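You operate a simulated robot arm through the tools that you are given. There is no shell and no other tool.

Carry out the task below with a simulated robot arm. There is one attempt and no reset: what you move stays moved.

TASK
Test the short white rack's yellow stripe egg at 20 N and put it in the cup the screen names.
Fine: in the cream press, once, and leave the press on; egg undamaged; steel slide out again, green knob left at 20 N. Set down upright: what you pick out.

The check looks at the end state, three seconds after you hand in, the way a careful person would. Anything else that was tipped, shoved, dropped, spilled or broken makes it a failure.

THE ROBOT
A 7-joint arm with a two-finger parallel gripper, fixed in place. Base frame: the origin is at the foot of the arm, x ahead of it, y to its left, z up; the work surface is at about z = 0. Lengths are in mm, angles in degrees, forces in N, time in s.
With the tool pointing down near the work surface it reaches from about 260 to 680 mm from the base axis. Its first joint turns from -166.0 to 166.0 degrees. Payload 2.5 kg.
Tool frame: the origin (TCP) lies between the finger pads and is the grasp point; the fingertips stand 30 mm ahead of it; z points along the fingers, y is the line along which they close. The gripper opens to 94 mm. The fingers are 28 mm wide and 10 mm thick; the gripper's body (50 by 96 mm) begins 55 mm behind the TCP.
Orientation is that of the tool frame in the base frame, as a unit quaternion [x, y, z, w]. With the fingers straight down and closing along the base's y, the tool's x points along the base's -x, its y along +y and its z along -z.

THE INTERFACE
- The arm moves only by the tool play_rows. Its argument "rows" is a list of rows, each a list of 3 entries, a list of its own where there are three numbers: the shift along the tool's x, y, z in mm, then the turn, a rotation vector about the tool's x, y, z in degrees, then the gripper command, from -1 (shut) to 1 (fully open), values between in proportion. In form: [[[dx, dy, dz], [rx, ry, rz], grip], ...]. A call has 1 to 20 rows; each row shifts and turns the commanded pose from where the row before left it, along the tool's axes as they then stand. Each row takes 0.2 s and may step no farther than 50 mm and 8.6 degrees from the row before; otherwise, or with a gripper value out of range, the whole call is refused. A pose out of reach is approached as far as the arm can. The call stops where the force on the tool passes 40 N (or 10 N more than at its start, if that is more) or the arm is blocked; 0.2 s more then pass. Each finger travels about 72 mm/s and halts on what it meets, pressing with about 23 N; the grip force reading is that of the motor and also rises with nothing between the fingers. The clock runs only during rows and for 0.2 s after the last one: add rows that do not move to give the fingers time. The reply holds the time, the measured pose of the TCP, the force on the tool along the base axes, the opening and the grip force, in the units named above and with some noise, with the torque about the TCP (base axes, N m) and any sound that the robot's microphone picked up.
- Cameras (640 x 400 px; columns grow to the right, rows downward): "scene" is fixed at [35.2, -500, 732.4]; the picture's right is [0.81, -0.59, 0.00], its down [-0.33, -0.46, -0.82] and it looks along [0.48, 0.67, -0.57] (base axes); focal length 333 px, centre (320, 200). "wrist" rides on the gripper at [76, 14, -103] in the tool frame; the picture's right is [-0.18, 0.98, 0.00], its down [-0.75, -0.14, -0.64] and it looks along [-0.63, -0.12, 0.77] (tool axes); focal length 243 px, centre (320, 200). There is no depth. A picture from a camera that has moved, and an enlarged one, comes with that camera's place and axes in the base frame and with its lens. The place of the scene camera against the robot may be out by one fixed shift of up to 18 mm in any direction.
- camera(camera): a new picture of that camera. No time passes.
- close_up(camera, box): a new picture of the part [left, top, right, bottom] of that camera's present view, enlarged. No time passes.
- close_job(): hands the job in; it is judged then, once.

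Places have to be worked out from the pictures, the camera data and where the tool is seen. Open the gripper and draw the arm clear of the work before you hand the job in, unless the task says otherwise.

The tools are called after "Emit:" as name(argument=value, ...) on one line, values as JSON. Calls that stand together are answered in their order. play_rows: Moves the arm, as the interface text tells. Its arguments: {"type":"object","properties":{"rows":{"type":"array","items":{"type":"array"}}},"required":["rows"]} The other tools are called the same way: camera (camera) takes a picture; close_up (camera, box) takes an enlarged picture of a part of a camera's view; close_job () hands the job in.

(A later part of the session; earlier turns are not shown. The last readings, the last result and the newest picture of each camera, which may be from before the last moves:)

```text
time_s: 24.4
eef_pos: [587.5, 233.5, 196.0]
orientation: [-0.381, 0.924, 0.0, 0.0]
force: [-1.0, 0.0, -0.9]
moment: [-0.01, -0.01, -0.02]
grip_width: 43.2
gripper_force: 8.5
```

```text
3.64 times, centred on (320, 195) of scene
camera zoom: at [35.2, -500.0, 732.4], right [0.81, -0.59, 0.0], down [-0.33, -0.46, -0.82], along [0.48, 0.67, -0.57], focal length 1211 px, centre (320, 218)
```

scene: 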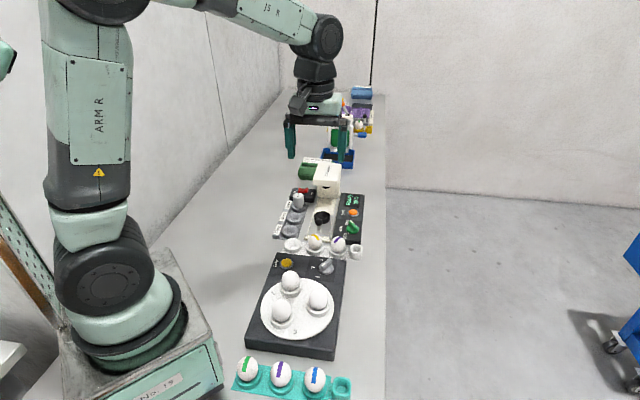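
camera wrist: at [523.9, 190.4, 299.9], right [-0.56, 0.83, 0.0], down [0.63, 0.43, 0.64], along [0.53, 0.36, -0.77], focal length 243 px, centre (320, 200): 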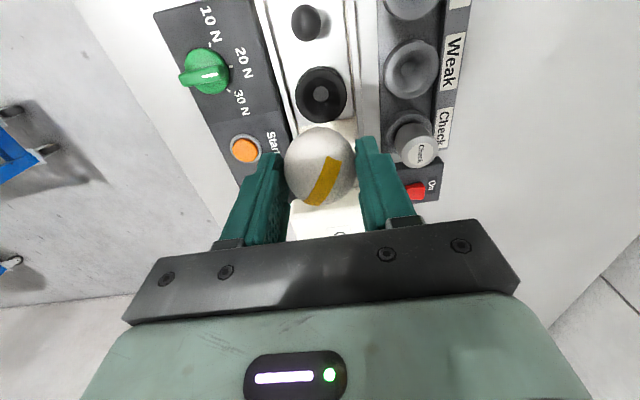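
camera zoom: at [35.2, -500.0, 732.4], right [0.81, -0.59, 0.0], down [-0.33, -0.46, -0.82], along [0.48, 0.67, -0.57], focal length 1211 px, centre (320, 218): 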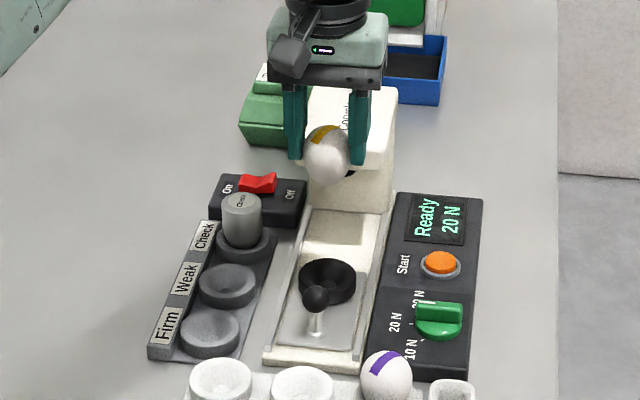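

The seat shows centred about 3 mm farther along the bench and under 1 mm to the side; its rim appears near z≈28. I correct by that and lower the egg to just above the seat, then look again.

Emit:
play_rows(rows=[[[-3.4, 0.4, 30], [0, 0, 0], -0.12], [[0, 0, 35], [0, 0, 0], -0.12], [[0, 0, 30], [0, 0, 0], -0.12], [[0, 0, 20], [0, 0, 0], -0.12], [[0, 0, 0], [0, 0, 0], -0.12], [[0, 0, 0], [0, 0, 0], -0.12]])

Emit:
close_up(camera="wrist", box=[220, 60, 420, 240])

Emit:
close_up(camera="scene", box=[280, 160, 360, 250])

```text
time_s: 25.8
eef_pos: [591.2, 237.6, 80.1]
orientation: [-0.381, 0.925, 0.0, 0.0]
force: [-0.5, 0.3, -0.6]
moment: [0.0, 0.0, 0.05]
grip_width: 43.3
gripper_force: 9.3
```

```text
2.22 times, centred on (320, 150) of wrist
camera zoom: at [526.7, 193.7, 184.8], right [-0.56, 0.83, 0.0], down [0.63, 0.43, 0.64], along [0.53, 0.36, -0.77], focal length 539 px, centre (320, 311)
```

zoom: 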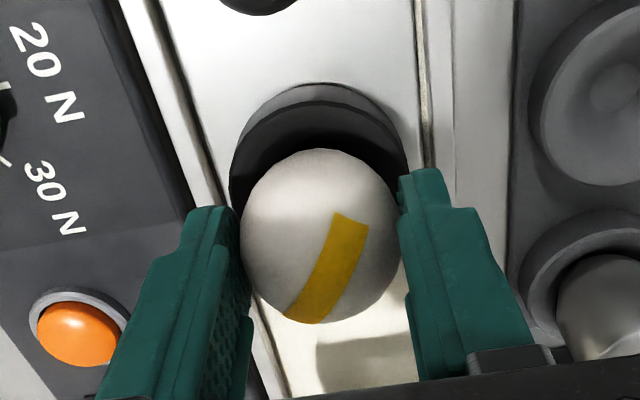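

```text
4.44 times, centred on (320, 205) of scene
camera zoom: at [35.2, -500.0, 732.4], right [0.81, -0.59, 0.0], down [-0.33, -0.46, -0.82], along [0.48, 0.67, -0.57], focal length 1480 px, centre (320, 178)
```

zoom: 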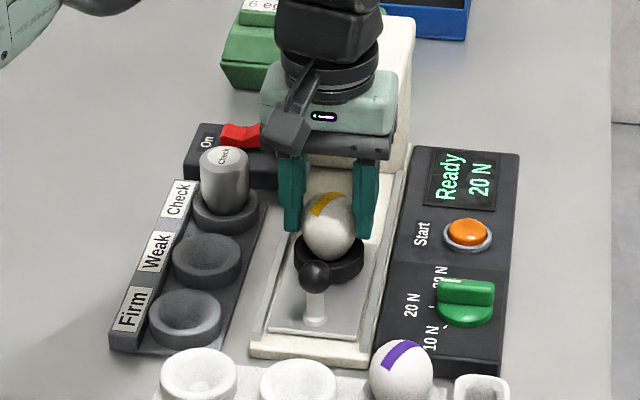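

The egg is right above the seat and laterally centred (rim 229–410 about column 320). I lower it in small steps and watch the vertical force.

Emit:
play_rows(rows=[[[-0.8, 0, 3], [0, 0, 0], -0.12], [[0, 0, 2], [0, 0, 0], -0.12], [[0, 0, 0], [0, 0, 0], -0.12]])

Emit:
play_rows(rows=[[[0, 0, 1.5], [0, 0, 0], -0.12], [[0, 0, 0], [0, 0, 0], -0.12]])

Emit:
play_rows(rows=[[[0, 0, 1.5], [0, 0, 0], -0.12], [[0, 0, 0], [0, 0, 0], -0.12]])

```text
time_s: 26.6
eef_pos: [591.6, 238.0, 75.6]
orientation: [-0.381, 0.925, 0.0, 0.0]
force: [-0.1, -0.6, 8.1]
moment: [0.02, 0.01, 0.02]
grip_width: 43.3
gripper_force: 8.9
```

```text
time_s: 27.2
eef_pos: [591.1, 238.2, 74.8]
orientation: [-0.381, 0.925, 0.001, 0.0]
force: [0.1, -0.1, 8.1]
moment: [-0.01, 0.0, 0.02]
grip_width: 43.2
gripper_force: 8.4
```

```text
time_s: 27.8
eef_pos: [589.8, 237.4, 71.8]
orientation: [-0.381, 0.925, 0.0, 0.0]
force: [-1.3, -0.9, 8.1]
moment: [-0.02, 0.04, 0.02]
grip_width: 43.4
gripper_force: 8.8
```

The vertical force settled at a steady 8.1 N: the egg is already seated and the fingers slid slightly down it. I open the fingers and look.

Emit:
play_rows(rows=[[[0, 0, 0], [0, 0, 0], 0.0], [[0, 0, 0], [0, 0, 0], 0.2], [[0, 0, 0], [0, 0, 0], 0.2], [[0, 0, 0], [0, 0, 0], 0.2]])

Emit:
close_up(camera="wrist", box=[220, 60, 420, 240])

Emit:
close_up(camera="scene", box=[300, 190, 360, 250])

```text
time_s: 28.8
eef_pos: [591.0, 237.5, 74.0]
orientation: [-0.381, 0.924, 0.0, 0.001]
force: [-0.2, 0.5, 0.6]
moment: [-0.04, 0.01, 0.01]
grip_width: 56.5
gripper_force: 0.0
```

```text
2.22 times, centred on (320, 150) of wrist
camera zoom: at [527.6, 194.3, 176.6], right [-0.56, 0.83, 0.0], down [0.63, 0.43, 0.64], along [0.53, 0.36, -0.77], focal length 539 px, centre (320, 311)
```

zoom: 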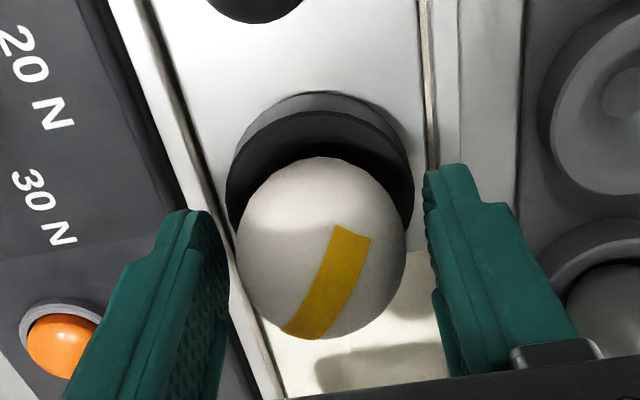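

```text
6.67 times, centred on (330, 220) of scene
camera zoom: at [35.2, -500.0, 732.4], right [0.81, -0.59, 0.0], down [-0.33, -0.46, -0.82], along [0.48, 0.67, -0.57], focal length 2220 px, centre (253, 67)
```

zoom: 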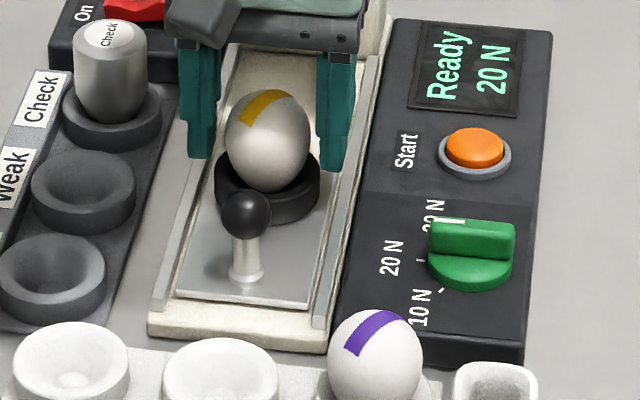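

The egg stands upright in the black seat. I back straight up, then move back along the bench over the slide's ball handle, triangulated at (544, 191, 58).

Emit:
play_rows(rows=[[[0, 0, -15], [0, 0, 0], 0.2], [[0, 0, -30], [0, 0, 0], 0.2], [[0, 0, -35], [0, 0, 0], 0.2], [[0, 0, 0], [0, 0, 0], 0.2], [[33.4, 0.2, 0], [0, 0, 0], 0.0], [[33.3, 0.2, 0], [0, 0, 0], 0.0], [[0, 0, 0], [0, 0, 0], 0.0], [[0, 0, 0], [0, 0, 0], 0.0]])

Emit:
close_up(camera="wrist", box=[220, 40, 420, 220])

Emit:
close_up(camera="scene", box=[280, 160, 380, 250])

```text
time_s: 30.6
eef_pos: [544.1, 191.7, 152.7]
orientation: [-0.381, 0.925, -0.001, 0.0]
force: [1.2, 0.3, -0.1]
moment: [-0.01, 0.02, -0.02]
grip_width: 47.1
gripper_force: 0.1
```

```text
2.22 times, centred on (320, 130) of wrist
camera zoom: at [479.1, 148.2, 256.3], right [-0.56, 0.83, 0.0], down [0.63, 0.43, 0.64], along [0.53, 0.36, -0.77], focal length 539 px, centre (320, 356)
```

zoom: 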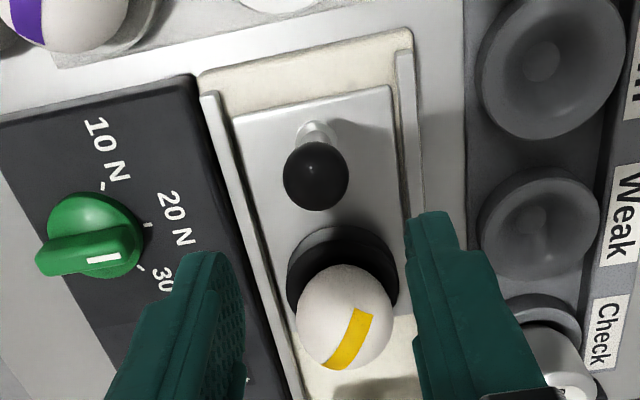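

```text
4.44 times, centred on (330, 205) of scene
camera zoom: at [35.2, -500.0, 732.4], right [0.81, -0.59, 0.0], down [-0.33, -0.46, -0.82], along [0.48, 0.67, -0.57], focal length 1480 px, centre (276, 178)
```

zoom: 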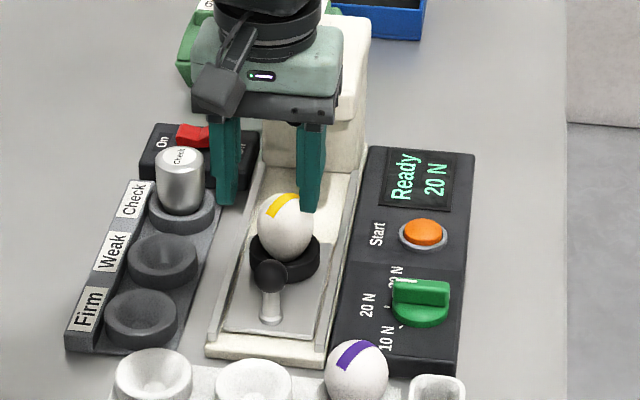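

The ball handle is on the expected row and 1.9 mm to the side. I correct that, descend around it to TCP z≈68, and grip it.

Emit:
play_rows(rows=[[[0, -1.9, 30], [0, 0, 0], 0.0], [[0, 0, 30], [0, 0, 0], 0.0], [[0, 0, 24], [0, 0, 0], 0.0], [[0, 0, 0], [0, 0, 0], 0.0], [[0, 0, 0], [0, 0, 0], -1], [[0, 0, 0], [0, 0, 0], -1], [[0, 0, 0], [0, 0, 0], -1]])

Emit:
close_up(camera="wrist", box=[220, 60, 420, 240])

Emit:
close_up(camera="scene", box=[280, 160, 380, 250])

```text
time_s: 32.2
eef_pos: [542.4, 188.7, 68.8]
orientation: [-0.382, 0.924, 0.001, 0.0]
force: [-4.0, 4.9, -0.6]
moment: [-0.21, -0.26, 0.03]
grip_width: 22.7
gripper_force: 45.3
```

```text
2.22 times, centred on (320, 150) of wrist
camera zoom: at [479.2, 145.7, 173.4], right [-0.56, 0.83, 0.0], down [0.63, 0.43, 0.64], along [0.53, 0.36, -0.77], focal length 539 px, centre (320, 311)
```

zoom: 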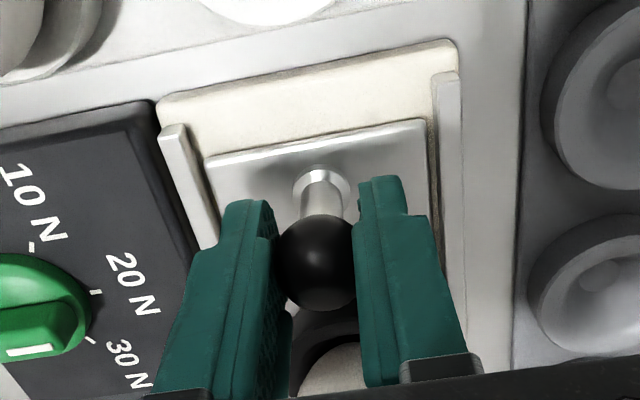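

```text
4.44 times, centred on (330, 205) of scene
camera zoom: at [35.2, -500.0, 732.4], right [0.81, -0.59, 0.0], down [-0.33, -0.46, -0.82], along [0.48, 0.67, -0.57], focal length 1480 px, centre (276, 178)
```

zoom: 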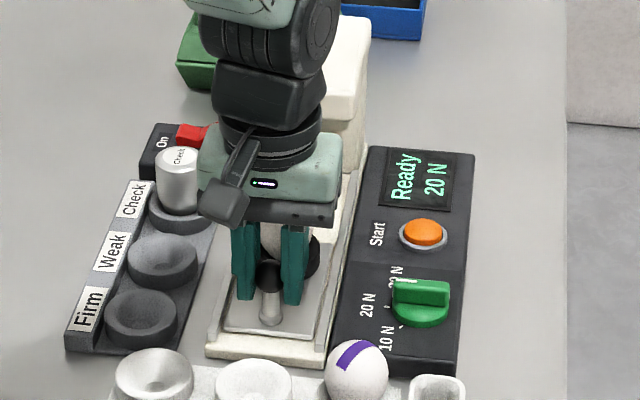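

The ball is held at 22.7 mm. I push the slide gently inward along the bench, starting with small steps to see how it responds.

Emit:
play_rows(rows=[[[-1, 0.3, 0], [0, 0, 0], -1], [[-3, 0, 0], [0, 0, 0], -1], [[-4, 0, 0], [0, 0, 0], -1], [[-4, 0, 0], [0, 0, 0], -1], [[0, 0, 0], [0, 0, 0], -1]])

Emit:
close_up(camera="scene", box=[280, 160, 380, 250])

```text
time_s: 33.4
eef_pos: [552.2, 197.5, 68.8]
orientation: [-0.381, 0.925, -0.001, -0.001]
force: [-5.9, 5.5, 1.4]
moment: [-0.49, 0.11, -0.01]
grip_width: 23.0
gripper_force: 45.0
```

```text
4.44 times, centred on (330, 205) of scene
camera zoom: at [35.2, -500.0, 732.4], right [0.81, -0.59, 0.0], down [-0.33, -0.46, -0.82], along [0.48, 0.67, -0.57], focal length 1480 px, centre (276, 178)
```

zoom: 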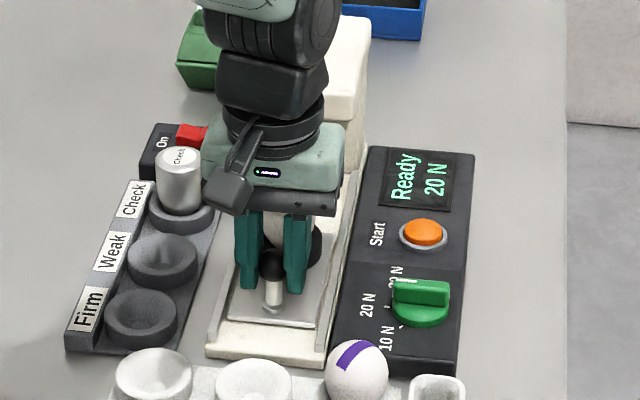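

The slide moves freely; there is only a mild sideways load, which I trim out while continuing to push in.

Emit:
play_rows(rows=[[[-5, 0.3, 0], [0, 0, 0], -1], [[-5, 0.2, 0], [0, 0, 0], -1], [[-5, 0.1, 0], [0, 0, 0], -1], [[-5, 0.1, 0], [0, 0, 0], -1], [[0, 0, 0], [0, 0, 0], -1]])

Emit:
close_up(camera="scene", box=[280, 160, 380, 250])

Emit:
close_up(camera="wrist", box=[220, 60, 420, 240])

```text
time_s: 34.6
eef_pos: [566.5, 214.2, 69.3]
orientation: [-0.381, 0.924, 0.0, 0.0]
force: [-7.2, 6.9, 8.1]
moment: [-0.9, 0.63, -0.1]
grip_width: 22.8
gripper_force: 44.3
```

```text
4.44 times, centred on (330, 205) of scene
camera zoom: at [35.2, -500.0, 732.4], right [0.81, -0.59, 0.0], down [-0.33, -0.46, -0.82], along [0.48, 0.67, -0.57], focal length 1480 px, centre (276, 178)
```

zoom: 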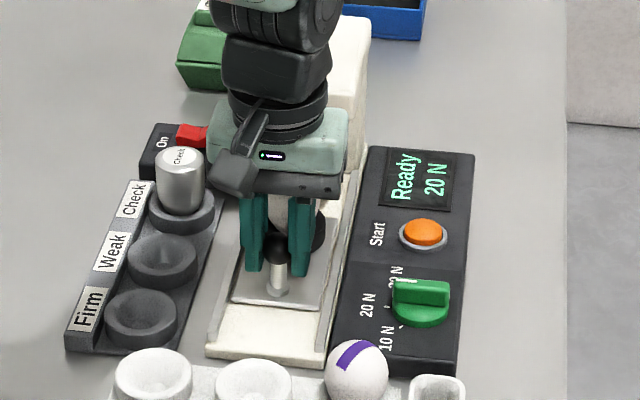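

```text
2.22 times, centred on (320, 150) of wrist
camera zoom: at [503.1, 169.9, 173.4], right [-0.56, 0.83, 0.0], down [0.63, 0.43, 0.64], along [0.53, 0.36, -0.77], focal length 539 px, centre (320, 311)
```

zoom: 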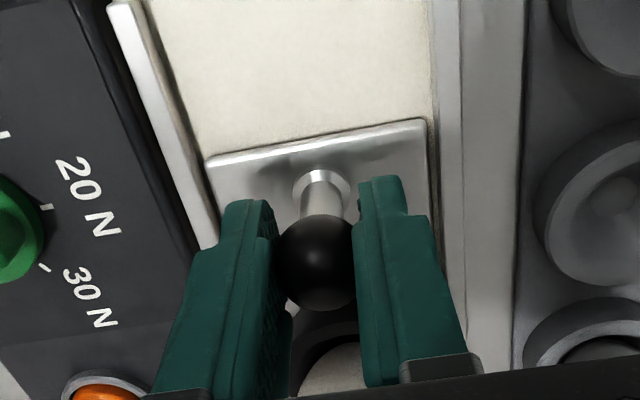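

32 mm in so far, with a sideways load of about 10 N. I trim it by shifting slightly +y and up, and push on.

Emit:
play_rows(rows=[[[-3, 0.4, -0.3], [0, 0, 0], -1], [[-4, 0.2, -0.1], [0, 0, 0], -1], [[-4, 0.1, 0], [0, 0, 0], -1], [[-4, 0.1, 0], [0, 0, 0], -1], [[0, 0, 0], [0, 0, 0], -1]])

Emit:
close_up(camera="scene", box=[280, 140, 380, 250])

```text
time_s: 35.8
eef_pos: [577.5, 224.5, 70.0]
orientation: [-0.381, 0.924, -0.001, 0.0]
force: [-0.1, -0.3, 7.8]
moment: [-0.14, 0.69, -0.01]
grip_width: 22.9
gripper_force: 45.3
```

```text
3.64 times, centred on (330, 195) of scene
camera zoom: at [35.2, -500.0, 732.4], right [0.81, -0.59, 0.0], down [-0.33, -0.46, -0.82], along [0.48, 0.67, -0.57], focal length 1211 px, centre (284, 218)
```

zoom: 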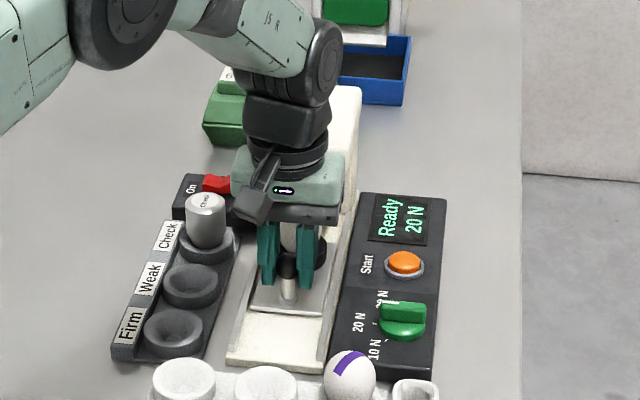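

Loads are small now. I keep pushing in small steps and watch the clearance to the head.

Emit:
play_rows(rows=[[[-4, 0.1, -0.2], [0, 0, 0], -1], [[-4, 0.1, 0], [0, 0, 0], -1], [[-4, 0.1, 0], [0, 0, 0], -1], [[-4, 0.1, 0], [0, 0, 0], -1], [[0, 0, 0], [0, 0, 0], -1]])

Emit:
close_up(camera="scene", box=[280, 140, 380, 250])

Emit:
camera(camera="wrist")

```text
time_s: 37.0
eef_pos: [588.5, 234.5, 69.7]
orientation: [-0.381, 0.925, -0.001, 0.0]
force: [6.7, -5.5, -1.7]
moment: [0.77, -0.31, -0.1]
grip_width: 23.0
gripper_force: 45.6
```

```text
3.64 times, centred on (330, 195) of scene
camera zoom: at [35.2, -500.0, 732.4], right [0.81, -0.59, 0.0], down [-0.33, -0.46, -0.82], along [0.48, 0.67, -0.57], focal length 1211 px, centre (284, 218)
```

zoom: 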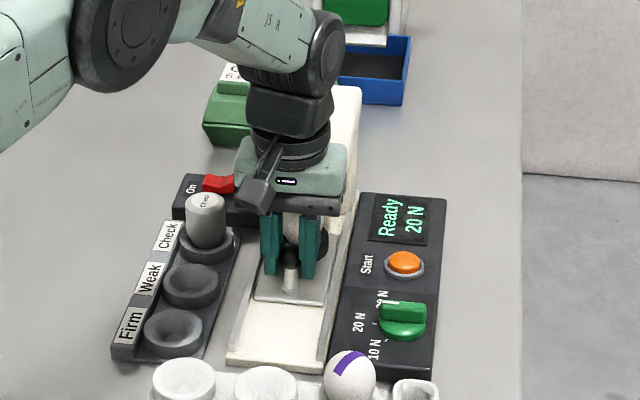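

```text
taken
camera wrist: at [524.4, 191.5, 173.4], right [-0.56, 0.83, 0.0], down [0.63, 0.43, 0.64], along [0.53, 0.36, -0.77], focal length 243 px, centre (320, 200)
```

wrist: 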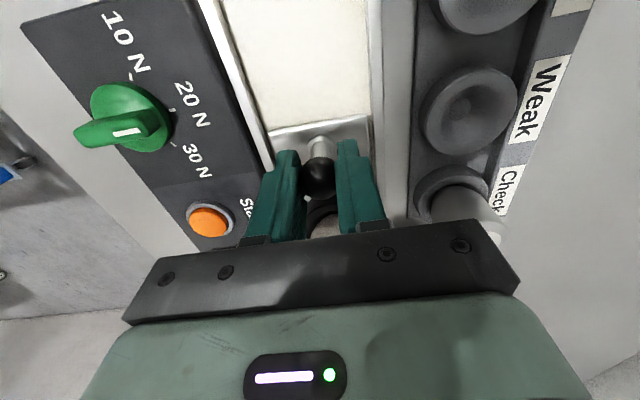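

64 mm in; the sideways load changed sign, so I trim back slightly and keep pushing.

Emit:
play_rows(rows=[[[-3, -0.3, 0.1], [0, 0, 0], -1], [[-3, -0.1, 0], [0, 0, 0], -1], [[-3, 0, 0], [0, 0, 0], -1], [[-3, 0, 0], [0, 0, 0], -1], [[0, 0, 0], [0, 0, 0], -1]])

Emit:
close_up(camera="scene", box=[280, 140, 380, 250])

```text
time_s: 38.2
eef_pos: [596.8, 243.8, 69.4]
orientation: [-0.38, 0.925, -0.001, 0.0]
force: [11.1, -10.3, -5.8]
moment: [0.51, -0.16, -0.05]
grip_width: 23.1
gripper_force: 44.6
```

```text
3.64 times, centred on (330, 195) of scene
camera zoom: at [35.2, -500.0, 732.4], right [0.81, -0.59, 0.0], down [-0.33, -0.46, -0.82], along [0.48, 0.67, -0.57], focal length 1211 px, centre (284, 218)
```

zoom: 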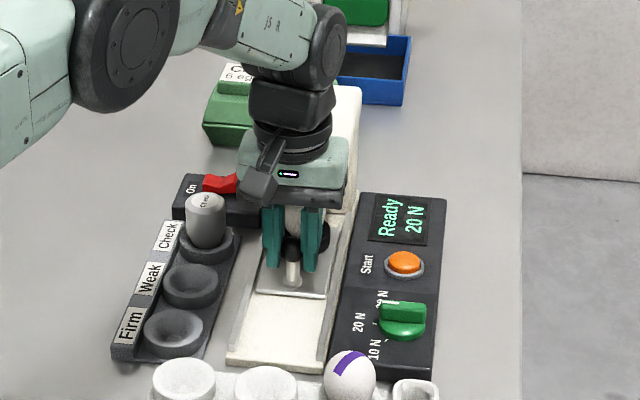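

Sideways load is 15 N, so I trim 0.8 mm back toward −y of the tool and continue in 3 mm steps.

Emit:
play_rows(rows=[[[-1, -0.8, 0.3], [0, 0, 0], -1], [[-3, -0.2, 0], [0, 0, 0], -1], [[-3, -0.1, 0], [0, 0, 0], -1], [[0, 0, 0], [0, 0, 0], -1]])

Emit:
camera(camera="wrist")

Emit:
close_up(camera="scene", box=[290, 140, 370, 240])

```text
time_s: 39.2
eef_pos: [601.5, 249.8, 68.3]
orientation: [-0.381, 0.924, 0.0, 0.001]
force: [1.8, -2.2, 10.2]
moment: [-1.14, 0.63, 0.02]
grip_width: 22.8
gripper_force: 44.7
```

```text
taken
camera wrist: at [538.0, 204.7, 173.3], right [-0.56, 0.83, 0.0], down [0.63, 0.43, 0.64], along [0.53, 0.36, -0.77], focal length 243 px, centre (320, 200)
```

wrist: 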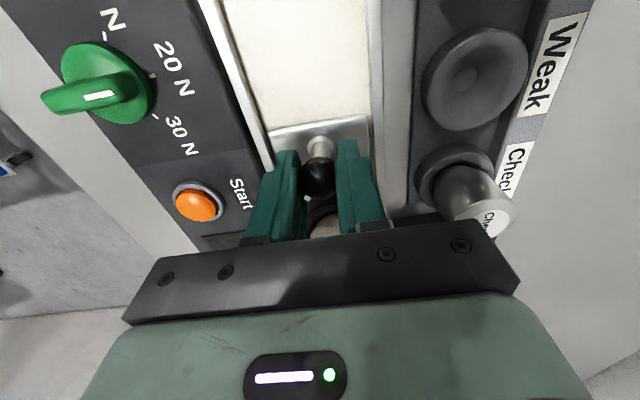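

```text
4.00 times, centred on (330, 190) of scene
camera zoom: at [35.2, -500.0, 732.4], right [0.81, -0.59, 0.0], down [-0.33, -0.46, -0.82], along [0.48, 0.67, -0.57], focal length 1332 px, centre (280, 240)
```

zoom: 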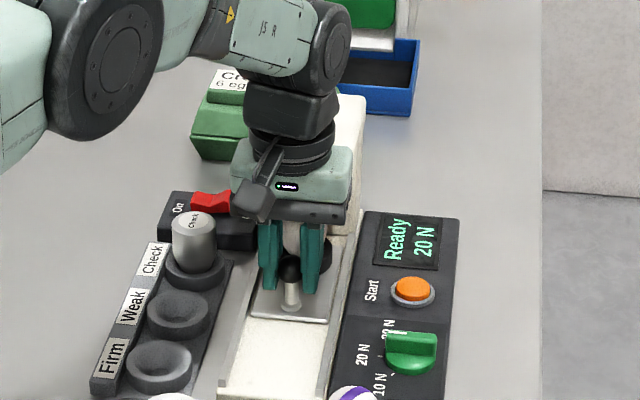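

84 mm in with no end stop yet and low loads; I estimate about 17 mm left between gripper body and head. I continue carefully in 1.5 mm steps.

Emit:
play_rows(rows=[[[-1.5, 0, -0.4], [0, 0, 0], -1], [[-1.5, -0.1, 0], [0, 0, 0], -1], [[-1.5, 0, 0], [0, 0, 0], -1], [[0, 0, 0], [0, 0, 0], -1]])

Emit:
close_up(camera="scene", box=[300, 150, 360, 220])

```text
time_s: 40.2
eef_pos: [604.3, 251.4, 67.9]
orientation: [-0.381, 0.925, 0.001, -0.001]
force: [-19.8, -8.7, 14.5]
moment: [2.0, -2.05, 0.38]
grip_width: 22.9
gripper_force: 44.7
```

```text
5.71 times, centred on (330, 185) of scene
camera zoom: at [35.2, -500.0, 732.4], right [0.81, -0.59, 0.0], down [-0.33, -0.46, -0.82], along [0.48, 0.67, -0.57], focal length 1903 px, centre (263, 286)
```

zoom: 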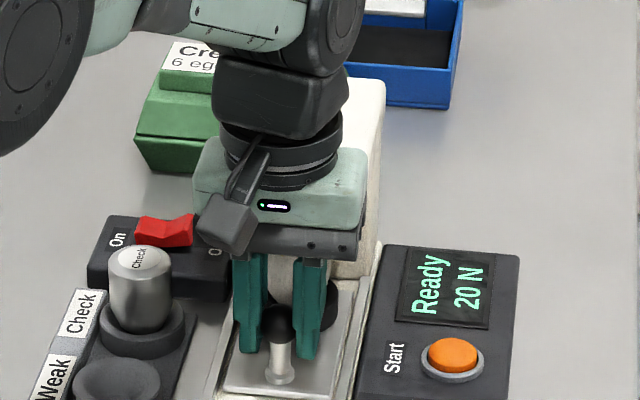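

The reading shows −20 N along the bench with a 2.9 N·m moment. That means contact about 140 mm above the TCP, so the gripper's upper part has touched the press head rather than the slide reaching its stop. I back off 5 mm, keeping the ball gripped.

Emit:
play_rows(rows=[[[2, 0, 0], [0, 0, 0], -1], [[3, 0, 0], [0, 0, 0], -1], [[0, 0, 0], [0, 0, 0], -1]])

Emit:
camera(camera="scene")

```text
time_s: 41.0
eef_pos: [601.4, 248.4, 69.2]
orientation: [-0.382, 0.924, 0.0, 0.001]
force: [-5.5, 5.1, 7.7]
moment: [-0.53, -0.05, 0.04]
grip_width: 23.0
gripper_force: 45.0
```

```text
taken
```

scene: 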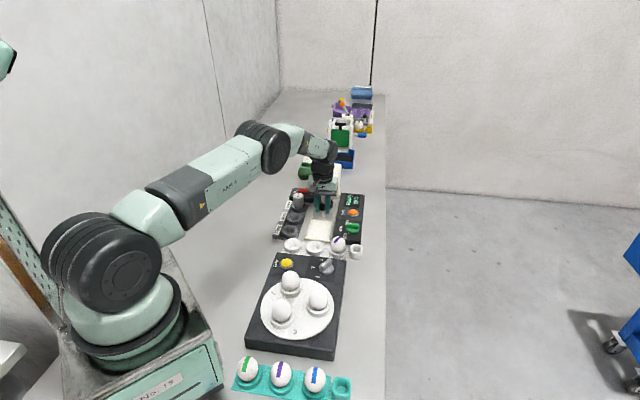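

Clear again with only small loads. I now tilt the tool about the ball (fingers pointing forward, body leaning back away from the head), 5° per row with compensating shifts.

Emit:
play_rows(rows=[[[0.9, 0.2, -0.4], [0, -5, 0], -1], [[0.9, 0, 0], [0, -5, 0], -1], [[0, 0, 0], [0, 0, 0], -1]])

```text
time_s: 41.8
eef_pos: [600.4, 246.9, 68.6]
orientation: [-0.38, 0.921, 0.033, 0.08]
force: [-7.5, 6.3, -6.5]
moment: [-0.84, 0.62, 0.06]
grip_width: 22.9
gripper_force: 44.5
```

The tilt goes the right way (10°, fingers leading toward the press). I continue to 25°.

Emit:
play_rows(rows=[[[0.9, 0.4, 0], [0, -5, 0], -1], [[0.9, 0, 0], [0, -5, 0], -1], [[0.9, 0, 0], [0, -5, 0], -1], [[0, 0, 0], [0, 0, 0], -1]])

Emit:
camera(camera="wrist")

Emit:
close_up(camera="scene", box=[290, 130, 370, 230])

```text
time_s: 42.8
eef_pos: [597.8, 244.7, 69.9]
orientation: [-0.373, 0.902, 0.082, 0.2]
force: [-8.4, 7.2, -1.3]
moment: [-1.08, 0.75, 0.05]
grip_width: 23.1
gripper_force: 44.7
```

```text
taken
camera wrist: at [509.0, 175.8, 130.6], right [-0.58, 0.81, 0.08], down [0.39, 0.19, 0.9], along [0.72, 0.55, -0.43], focal length 243 px, centre (320, 200)
```

wrist: 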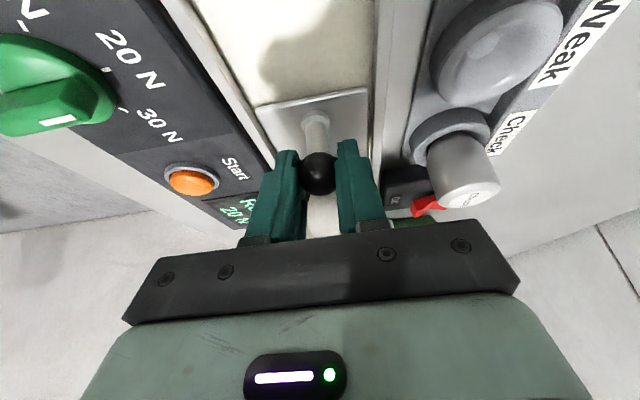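

```text
4.00 times, centred on (330, 180) of scene
camera zoom: at [35.2, -500.0, 732.4], right [0.81, -0.59, 0.0], down [-0.33, -0.46, -0.82], along [0.48, 0.67, -0.57], focal length 1332 px, centre (280, 280)
```

zoom: 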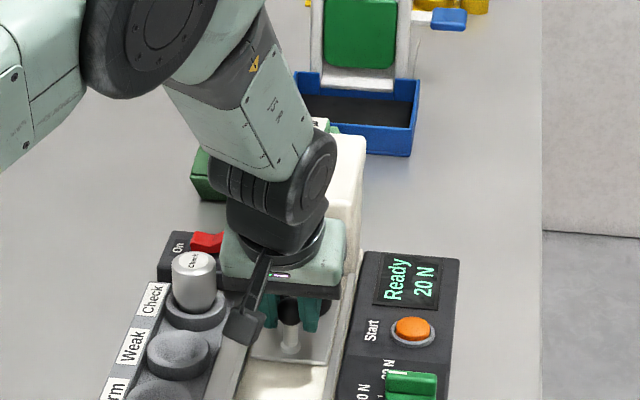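

The body now leans clear of the head. I continue pushing along the bench direction (expressed in the tilted tool axes), trimming the sideways load.

Emit:
play_rows(rows=[[[-1.8, 0.5, 0.85], [0, 0, 0], -1], [[-1.8, 0.1, 0.85], [0, 0, 0], -1], [[-1.8, 0, 0.85], [0, 0, 0], -1], [[-1.8, 0, 0.85], [0, 0, 0], -1], [[0, 0, 0], [0, 0, 0], -1]])

```text
time_s: 44.0
eef_pos: [604.2, 249.9, 68.8]
orientation: [-0.372, 0.903, 0.083, 0.2]
force: [-0.8, 3.4, -11.3]
moment: [1.09, -0.66, -0.07]
grip_width: 22.9
gripper_force: 45.3
```

No stop yet. I trim the vertical by 0.5 mm and push another 8 mm.

Emit:
play_rows(rows=[[[-1.6, 0, 1.3], [0, 0, 0], -1], [[-1.8, 0, 0.85], [0, 0, 0], -1], [[-1.8, 0, 0.85], [0, 0, 0], -1], [[-1.8, 0, 0.85], [0, 0, 0], -1], [[0, 0, 0], [0, 0, 0], -1]])

Emit:
close_up(camera="scene", box=[290, 130, 370, 230])

```text
time_s: 45.2
eef_pos: [608.7, 254.9, 67.3]
orientation: [-0.373, 0.903, 0.081, 0.197]
force: [-28.9, -22.9, 6.6]
moment: [-0.33, -0.09, 0.04]
grip_width: 23.0
gripper_force: 45.0
```

```text
4.00 times, centred on (330, 180) of scene
camera zoom: at [35.2, -500.0, 732.4], right [0.81, -0.59, 0.0], down [-0.33, -0.46, -0.82], along [0.48, 0.67, -0.57], focal length 1332 px, centre (280, 280)
```

zoom: 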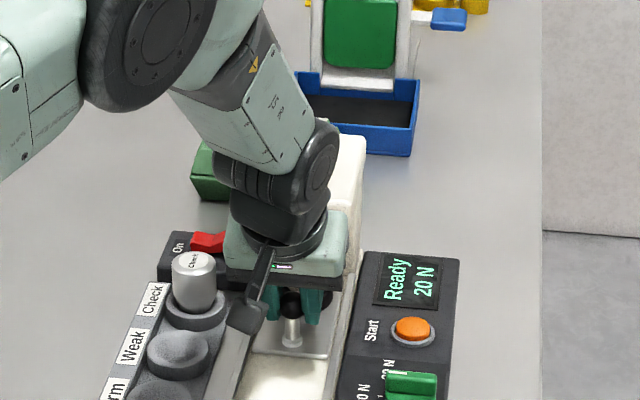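

The load is now −37 N along the bench with almost no moment, so the slide itself has reached its end stop after about 98 mm of travel. I release the ball and withdraw along the tool axis, then look.

Emit:
play_rows(rows=[[[0.9, 0, -0.4], [0, 0, 0], -1], [[0, 0, 0], [0, 0, 0], 0.0], [[0, 0, 0], [0, 0, 0], 0.0], [[0, 0, 0], [0, 0, 0], 0.0], [[0, 0, -20], [0, 0, 0], 0.0], [[0, 0, -30], [0, 0, 0], 0.0], [[0, 0, -40], [0, 0, 0], 0.0], [[0, 0, 0], [0, 0, 0], 0.0]])

Emit:
camera(camera="wrist")

Emit:
close_up(camera="scene", box=[290, 140, 370, 240])

```text
time_s: 47.0
eef_pos: [583.5, 228.3, 150.6]
orientation: [-0.372, 0.903, 0.082, 0.2]
force: [-1.1, 0.7, 0.4]
moment: [0.01, -0.03, 0.03]
grip_width: 46.8
gripper_force: 0.1
```

```text
taken
camera wrist: at [493.6, 159.1, 213.4], right [-0.57, 0.81, 0.08], down [0.39, 0.19, 0.9], along [0.72, 0.55, -0.43], focal length 243 px, centre (320, 200)
```

wrist: 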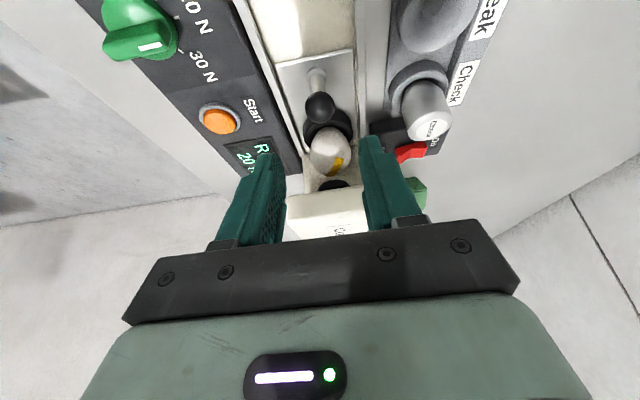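

```text
4.00 times, centred on (330, 190) of scene
camera zoom: at [35.2, -500.0, 732.4], right [0.81, -0.59, 0.0], down [-0.33, -0.46, -0.82], along [0.48, 0.67, -0.57], focal length 1332 px, centre (280, 240)
```

zoom: 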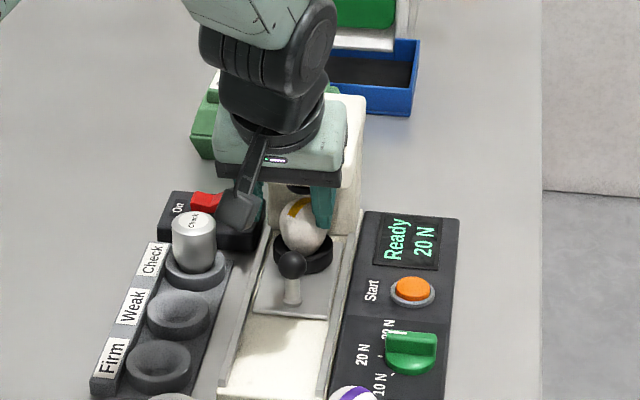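

The egg is visible under the head on the slide. I zoom in to check that it is upright and that the slide is fully in.

Emit:
close_up(camera="wrist", box=[270, 50, 390, 210])

Emit:
close_up(camera="scene", box=[305, 175, 345, 220])

```text
2.50 times, centred on (330, 130) of wrist
camera zoom: at [493.6, 159.1, 213.4], right [-0.57, 0.81, 0.08], down [0.39, 0.19, 0.9], along [0.72, 0.55, -0.43], focal length 606 px, centre (295, 375)
```

zoom: 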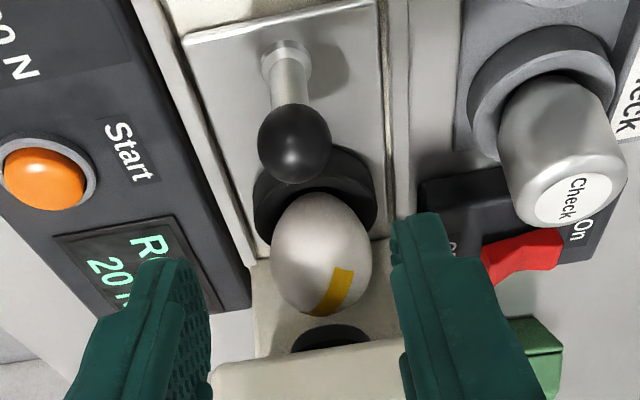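

```text
8.89 times, centred on (325, 198) of scene
camera zoom: at [35.2, -500.0, 732.4], right [0.81, -0.59, 0.0], down [-0.33, -0.46, -0.82], along [0.48, 0.67, -0.57], focal length 2960 px, centre (276, 222)
```

zoom: 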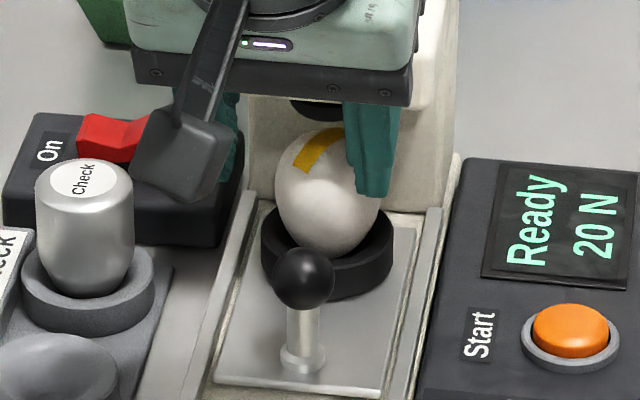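

The egg stands upright in the seat, under the plunger, with the slide at its stop. The start button works out to about (694, 195, z≈31). I close the fingers, shift sideways over the panel and forward to hover above the button, keeping the 25° tilt for reach.

Emit:
play_rows(rows=[[[0, -20, 0], [0, 0, 0], -1], [[0, -40, 0], [0, 0, 0], -1], [[0, -41, 0], [0, 0, 0], -1], [[-17, 0, 20], [0, 0, 0], -1], [[-17, 0, 25], [0, 0, 0], -1], [[0, 0, 0], [0, 0, 0], -1], [[0, 0, 0], [0, 0, 0], -1]])

Emit:
camera(camera="wrist")

Emit:
close_up(camera="scene", box=[300, 150, 390, 240])

```text
time_s: 48.6
eef_pos: [688.4, 193.8, 125.9]
orientation: [-0.371, 0.903, 0.082, 0.2]
force: [1.1, 0.2, 0.3]
moment: [-0.03, -0.02, 0.0]
grip_width: 0.0
gripper_force: 22.9
```

```text
taken
camera wrist: at [598.9, 124.3, 188.6], right [-0.57, 0.81, 0.08], down [0.39, 0.19, 0.9], along [0.72, 0.55, -0.43], focal length 243 px, centre (320, 200)
```

wrist: 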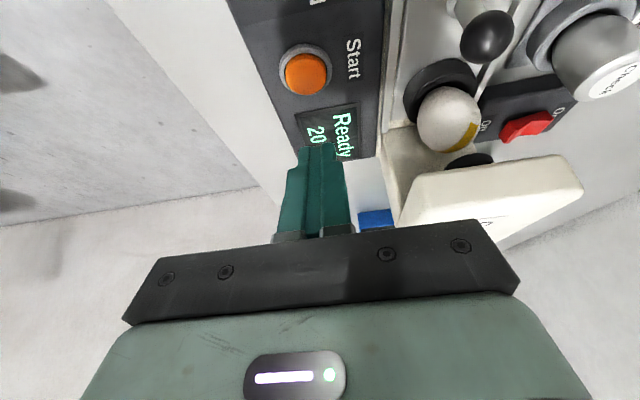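

```text
4.44 times, centred on (345, 195) of scene
camera zoom: at [35.2, -500.0, 732.4], right [0.81, -0.59, 0.0], down [-0.33, -0.46, -0.82], along [0.48, 0.67, -0.57], focal length 1480 px, centre (209, 222)
```

zoom: 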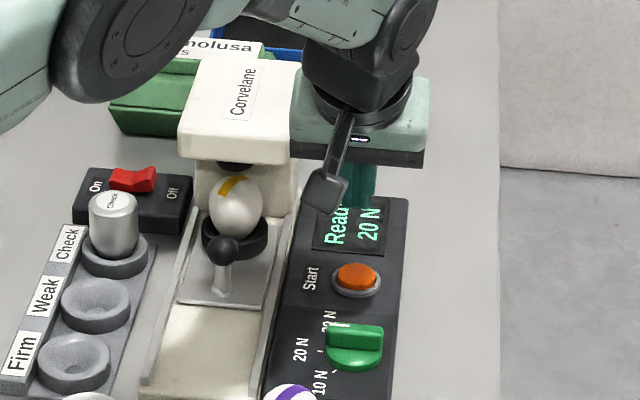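

The arm reaches this pose, and the button is visible ahead of the closed fingertips. I enlarge to fix its exact centre.

Emit:
close_up(camera="wrist", box=[250, 20, 390, 180])

```text
2.50 times, centred on (320, 100) of wrist
camera zoom: at [598.9, 124.3, 188.6], right [-0.57, 0.81, 0.08], down [0.39, 0.19, 0.9], along [0.72, 0.55, -0.43], focal length 606 px, centre (320, 450)
```

zoom: 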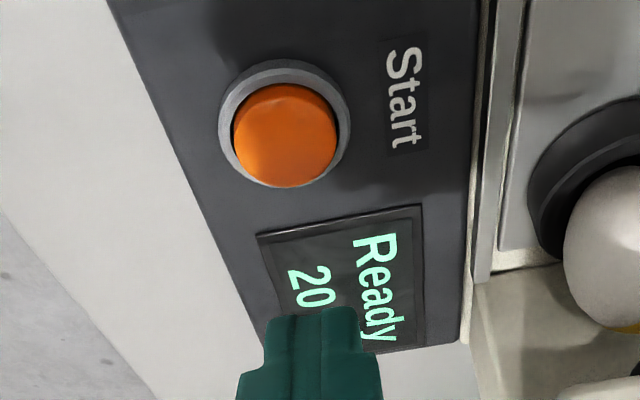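

The button centre is at about (695.5, 194.4, 31). I move so the fingertip's lower edge lies over it and come down to about 8 mm above the button.

Emit:
play_rows(rows=[[[9, -4, 22], [0, 0, 0], -1], [[11.8, 0, 28.9], [0, 0, 0], -1], [[0, 0, 0], [0, 0, 0], -1], [[0, 0, 0], [0, 0, 0], -1]])

Emit:
close_up(camera="wrist", box=[250, 50, 390, 210])

Emit:
close_up(camera="scene", box=[320, 170, 380, 230])

```text
time_s: 49.6
eef_pos: [693.5, 191.6, 69.1]
orientation: [-0.372, 0.903, 0.082, 0.2]
force: [0.9, 1.2, 0.3]
moment: [0.02, 0.02, 0.02]
grip_width: 0.0
gripper_force: 23.4
```

```text
2.50 times, centred on (320, 130) of wrist
camera zoom: at [604.2, 121.9, 131.9], right [-0.57, 0.81, 0.08], down [0.39, 0.19, 0.9], along [0.72, 0.55, -0.43], focal length 606 px, centre (320, 375)
```

zoom: 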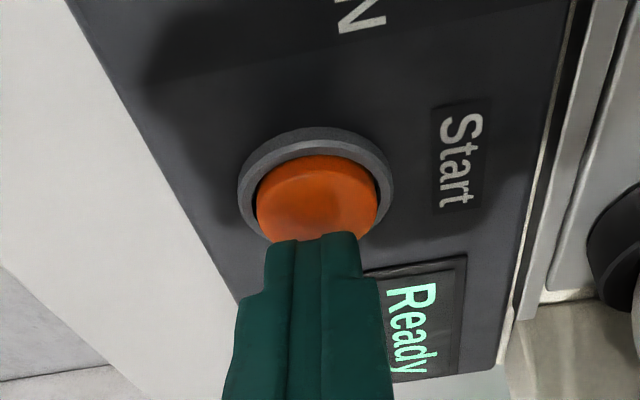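

```text
6.67 times, centred on (350, 200) of scene
camera zoom: at [35.2, -500.0, 732.4], right [0.81, -0.59, 0.0], down [-0.33, -0.46, -0.82], along [0.48, 0.67, -0.57], focal length 2220 px, centre (120, 200)
```

zoom: 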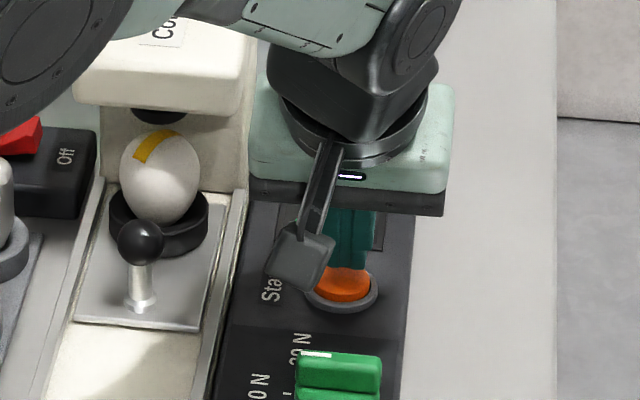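

The fingertips are centred over the button, about 8 mm above it. I descend most of that, then press in small steps.

Emit:
play_rows(rows=[[[1.3, 0, 2.7], [0, 0, 0], -1], [[1.3, 0, 2.7], [0, 0, 0], -1], [[0, 0, 0], [0, 0, 0], -1]])

Emit:
close_up(camera="wrist", box=[250, 50, 390, 210])

```text
time_s: 50.4
eef_pos: [693.8, 191.7, 64.3]
orientation: [-0.372, 0.902, 0.083, 0.2]
force: [-1.4, 0.1, 2.1]
moment: [0.01, 0.03, -0.01]
grip_width: 0.1
gripper_force: 23.4
heard: click
```

```text
2.50 times, centred on (320, 130) of wrist
camera zoom: at [604.2, 122.2, 126.1], right [-0.57, 0.81, 0.08], down [0.39, 0.19, 0.9], along [0.72, 0.55, -0.43], focal length 606 px, centre (320, 375)
```

zoom: 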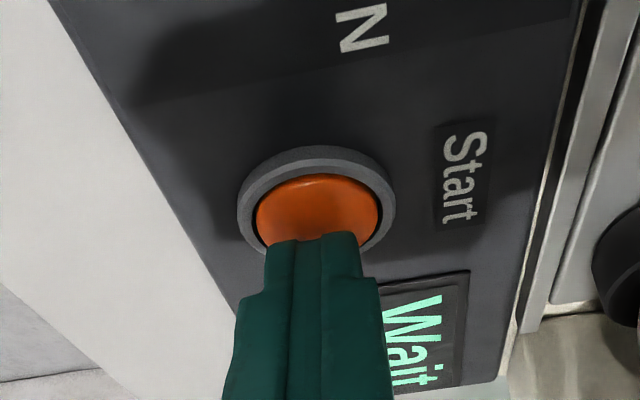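

A click was heard and the screen shows "Wait", so the test has started. I back straight off the button without touching it again and let the press run.

Emit:
play_rows(rows=[[[-8, 0, -18], [0, 0, 0], -1], [[-8, 0, -27], [0, 0, 0], -1], [[0, 0, 0], [0, 0, 0], -1], [[0, 0, 0], [0, 0, 0], -1], [[0, 0, 0], [0, 0, 0], -1]])

Emit:
close_up(camera="scene", box=[300, 150, 390, 240])

Emit:
camera(camera="wrist")

```text
time_s: 51.6
eef_pos: [691.6, 187.6, 113.0]
orientation: [-0.372, 0.902, 0.083, 0.2]
force: [0.6, 0.4, -0.7]
moment: [0.01, -0.02, 0.01]
grip_width: 0.0
gripper_force: 22.7
```

```text
4.44 times, centred on (345, 195) of scene
camera zoom: at [35.2, -500.0, 732.4], right [0.81, -0.59, 0.0], down [-0.33, -0.46, -0.82], along [0.48, 0.67, -0.57], focal length 1480 px, centre (209, 222)
```

zoom: 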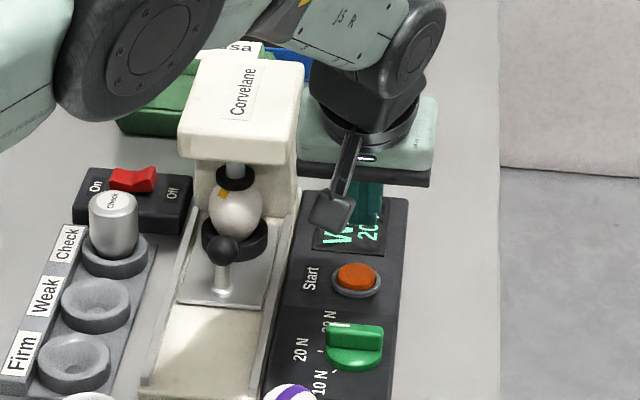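

```text
taken
camera wrist: at [601.2, 118.6, 174.8], right [-0.57, 0.81, 0.08], down [0.39, 0.19, 0.9], along [0.72, 0.55, -0.43], focal length 243 px, centre (320, 200)
```

wrist: 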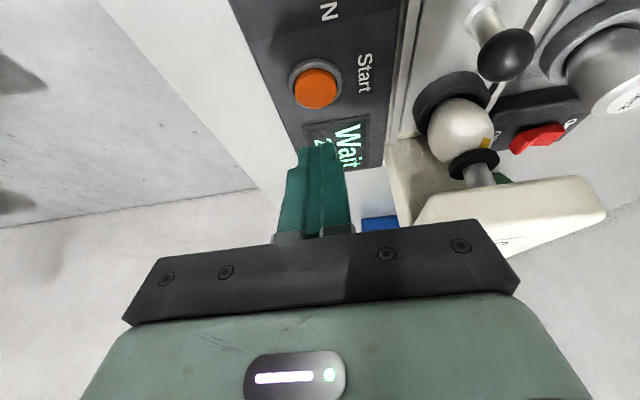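

The plunger is down on the egg and the screen says "Wait". I draw the arm back and up while it finishes.

Emit:
play_rows(rows=[[[16, 0, -24], [0, 0, 0], -1], [[16, 0, -24], [0, 0, 0], -1], [[0, 0, 0], [0, 0, 0], -1], [[0, 0, 0], [0, 0, 0], -1], [[0, 0, 0], [0, 0, 0], -1], [[0, 0, 0], [0, 0, 0], -1], [[0, 0, 0], [0, 0, 0], -1], [[0, 0, 0], [0, 0, 0], -1]])

Emit:
close_up(camera="scene", box=[300, 150, 390, 240])

Emit:
camera(camera="wrist")

```text
time_s: 53.4
eef_pos: [653.9, 153.5, 140.7]
orientation: [-0.373, 0.903, 0.083, 0.199]
force: [-0.3, 0.4, 0.2]
moment: [0.01, 0.01, -0.02]
grip_width: 0.0
gripper_force: 23.1
```

```text
4.44 times, centred on (345, 195) of scene
camera zoom: at [35.2, -500.0, 732.4], right [0.81, -0.59, 0.0], down [-0.33, -0.46, -0.82], along [0.48, 0.67, -0.57], focal length 1480 px, centre (209, 222)
```

zoom: 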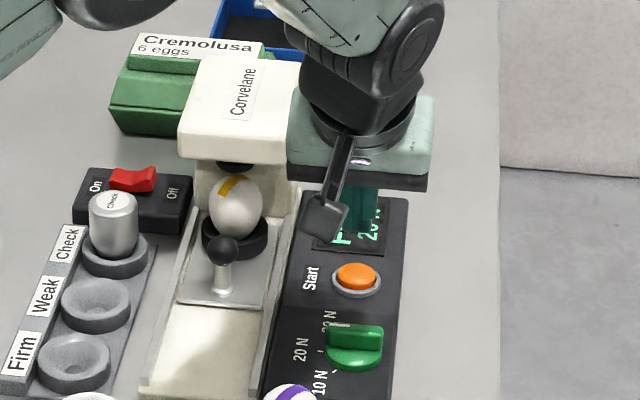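

```text
taken
camera wrist: at [564.8, 85.3, 202.5], right [-0.57, 0.81, 0.08], down [0.39, 0.19, 0.9], along [0.72, 0.55, -0.43], focal length 243 px, centre (320, 200)
```

wrist: 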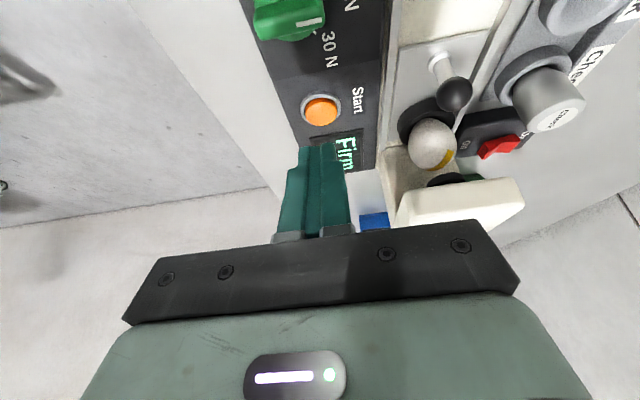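

The screen reads "Firm" (20 N) and the plunger has risen. I confirm with a close-up, then go back to the pose in front of the slide's ball handle with the gripper opened.

Emit:
close_up(camera="wrist", box=[280, 80, 400, 200])

Emit:
play_rows(rows=[[[-2, 0, -2.6], [0, 0, 0], -1], [[-2, 34.2, -2.6], [0, 0, 0], -1], [[-2, 34.2, -2.6], [0, 0, 0], 0.0], [[0, 34.2, 0], [0, 0, 0], 0.0], [[0, 0, 0], [0, 0, 0], 0.0], [[0, 0, 0], [0, 0, 0], 0.0]])

Emit:
close_up(camera="wrist", box=[250, 50, 390, 210])

Emit:
close_up(camera="scene", box=[300, 150, 380, 240])

```text
3.33 times, centred on (340, 140) of wrist
camera zoom: at [564.8, 85.3, 202.5], right [-0.57, 0.81, 0.08], down [0.39, 0.19, 0.9], along [0.72, 0.55, -0.43], focal length 809 px, centre (253, 400)
```

zoom: 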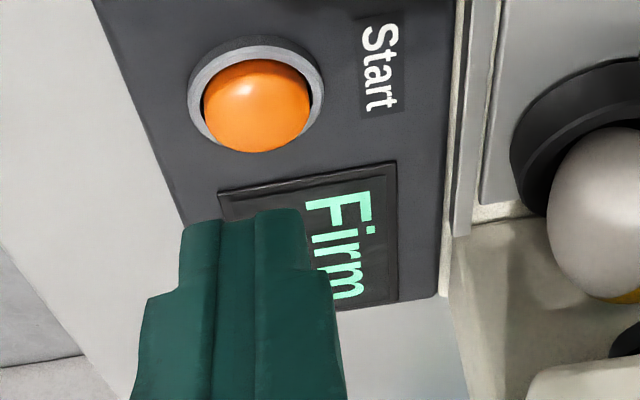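

```text
time_s: 54.8
eef_pos: [583.1, 228.7, 150.7]
orientation: [-0.371, 0.903, 0.082, 0.201]
force: [0.8, -0.8, 0.0]
moment: [-0.01, 0.05, 0.02]
grip_width: 46.8
gripper_force: 0.0
```

```text
2.50 times, centred on (320, 130) of wrist
camera zoom: at [493.7, 158.2, 212.4], right [-0.57, 0.81, 0.08], down [0.39, 0.19, 0.9], along [0.72, 0.55, -0.43], focal length 606 px, centre (320, 375)
```

zoom: 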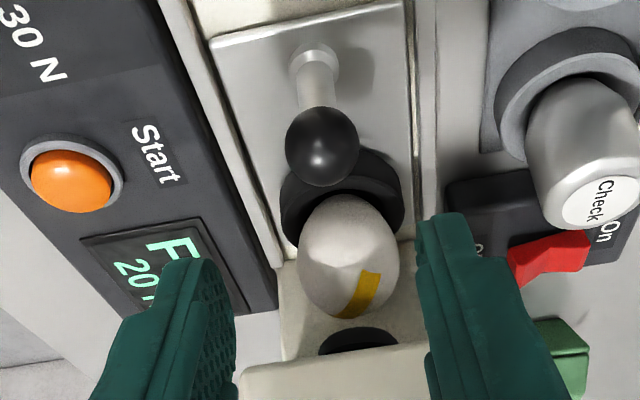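

```text
4.44 times, centred on (340, 195) of scene
camera zoom: at [35.2, -500.0, 732.4], right [0.81, -0.59, 0.0], down [-0.33, -0.46, -0.82], along [0.48, 0.67, -0.57], focal length 1480 px, centre (231, 222)
```

zoom: 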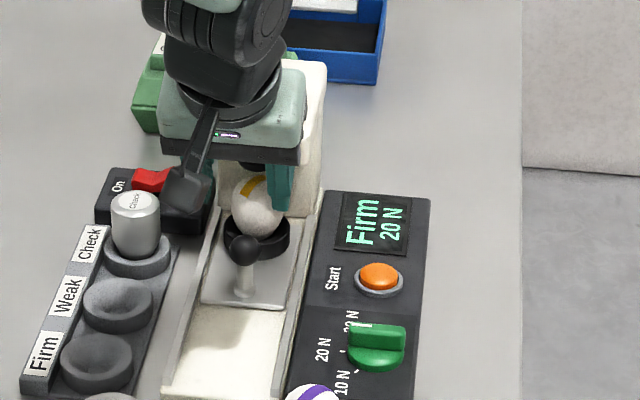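

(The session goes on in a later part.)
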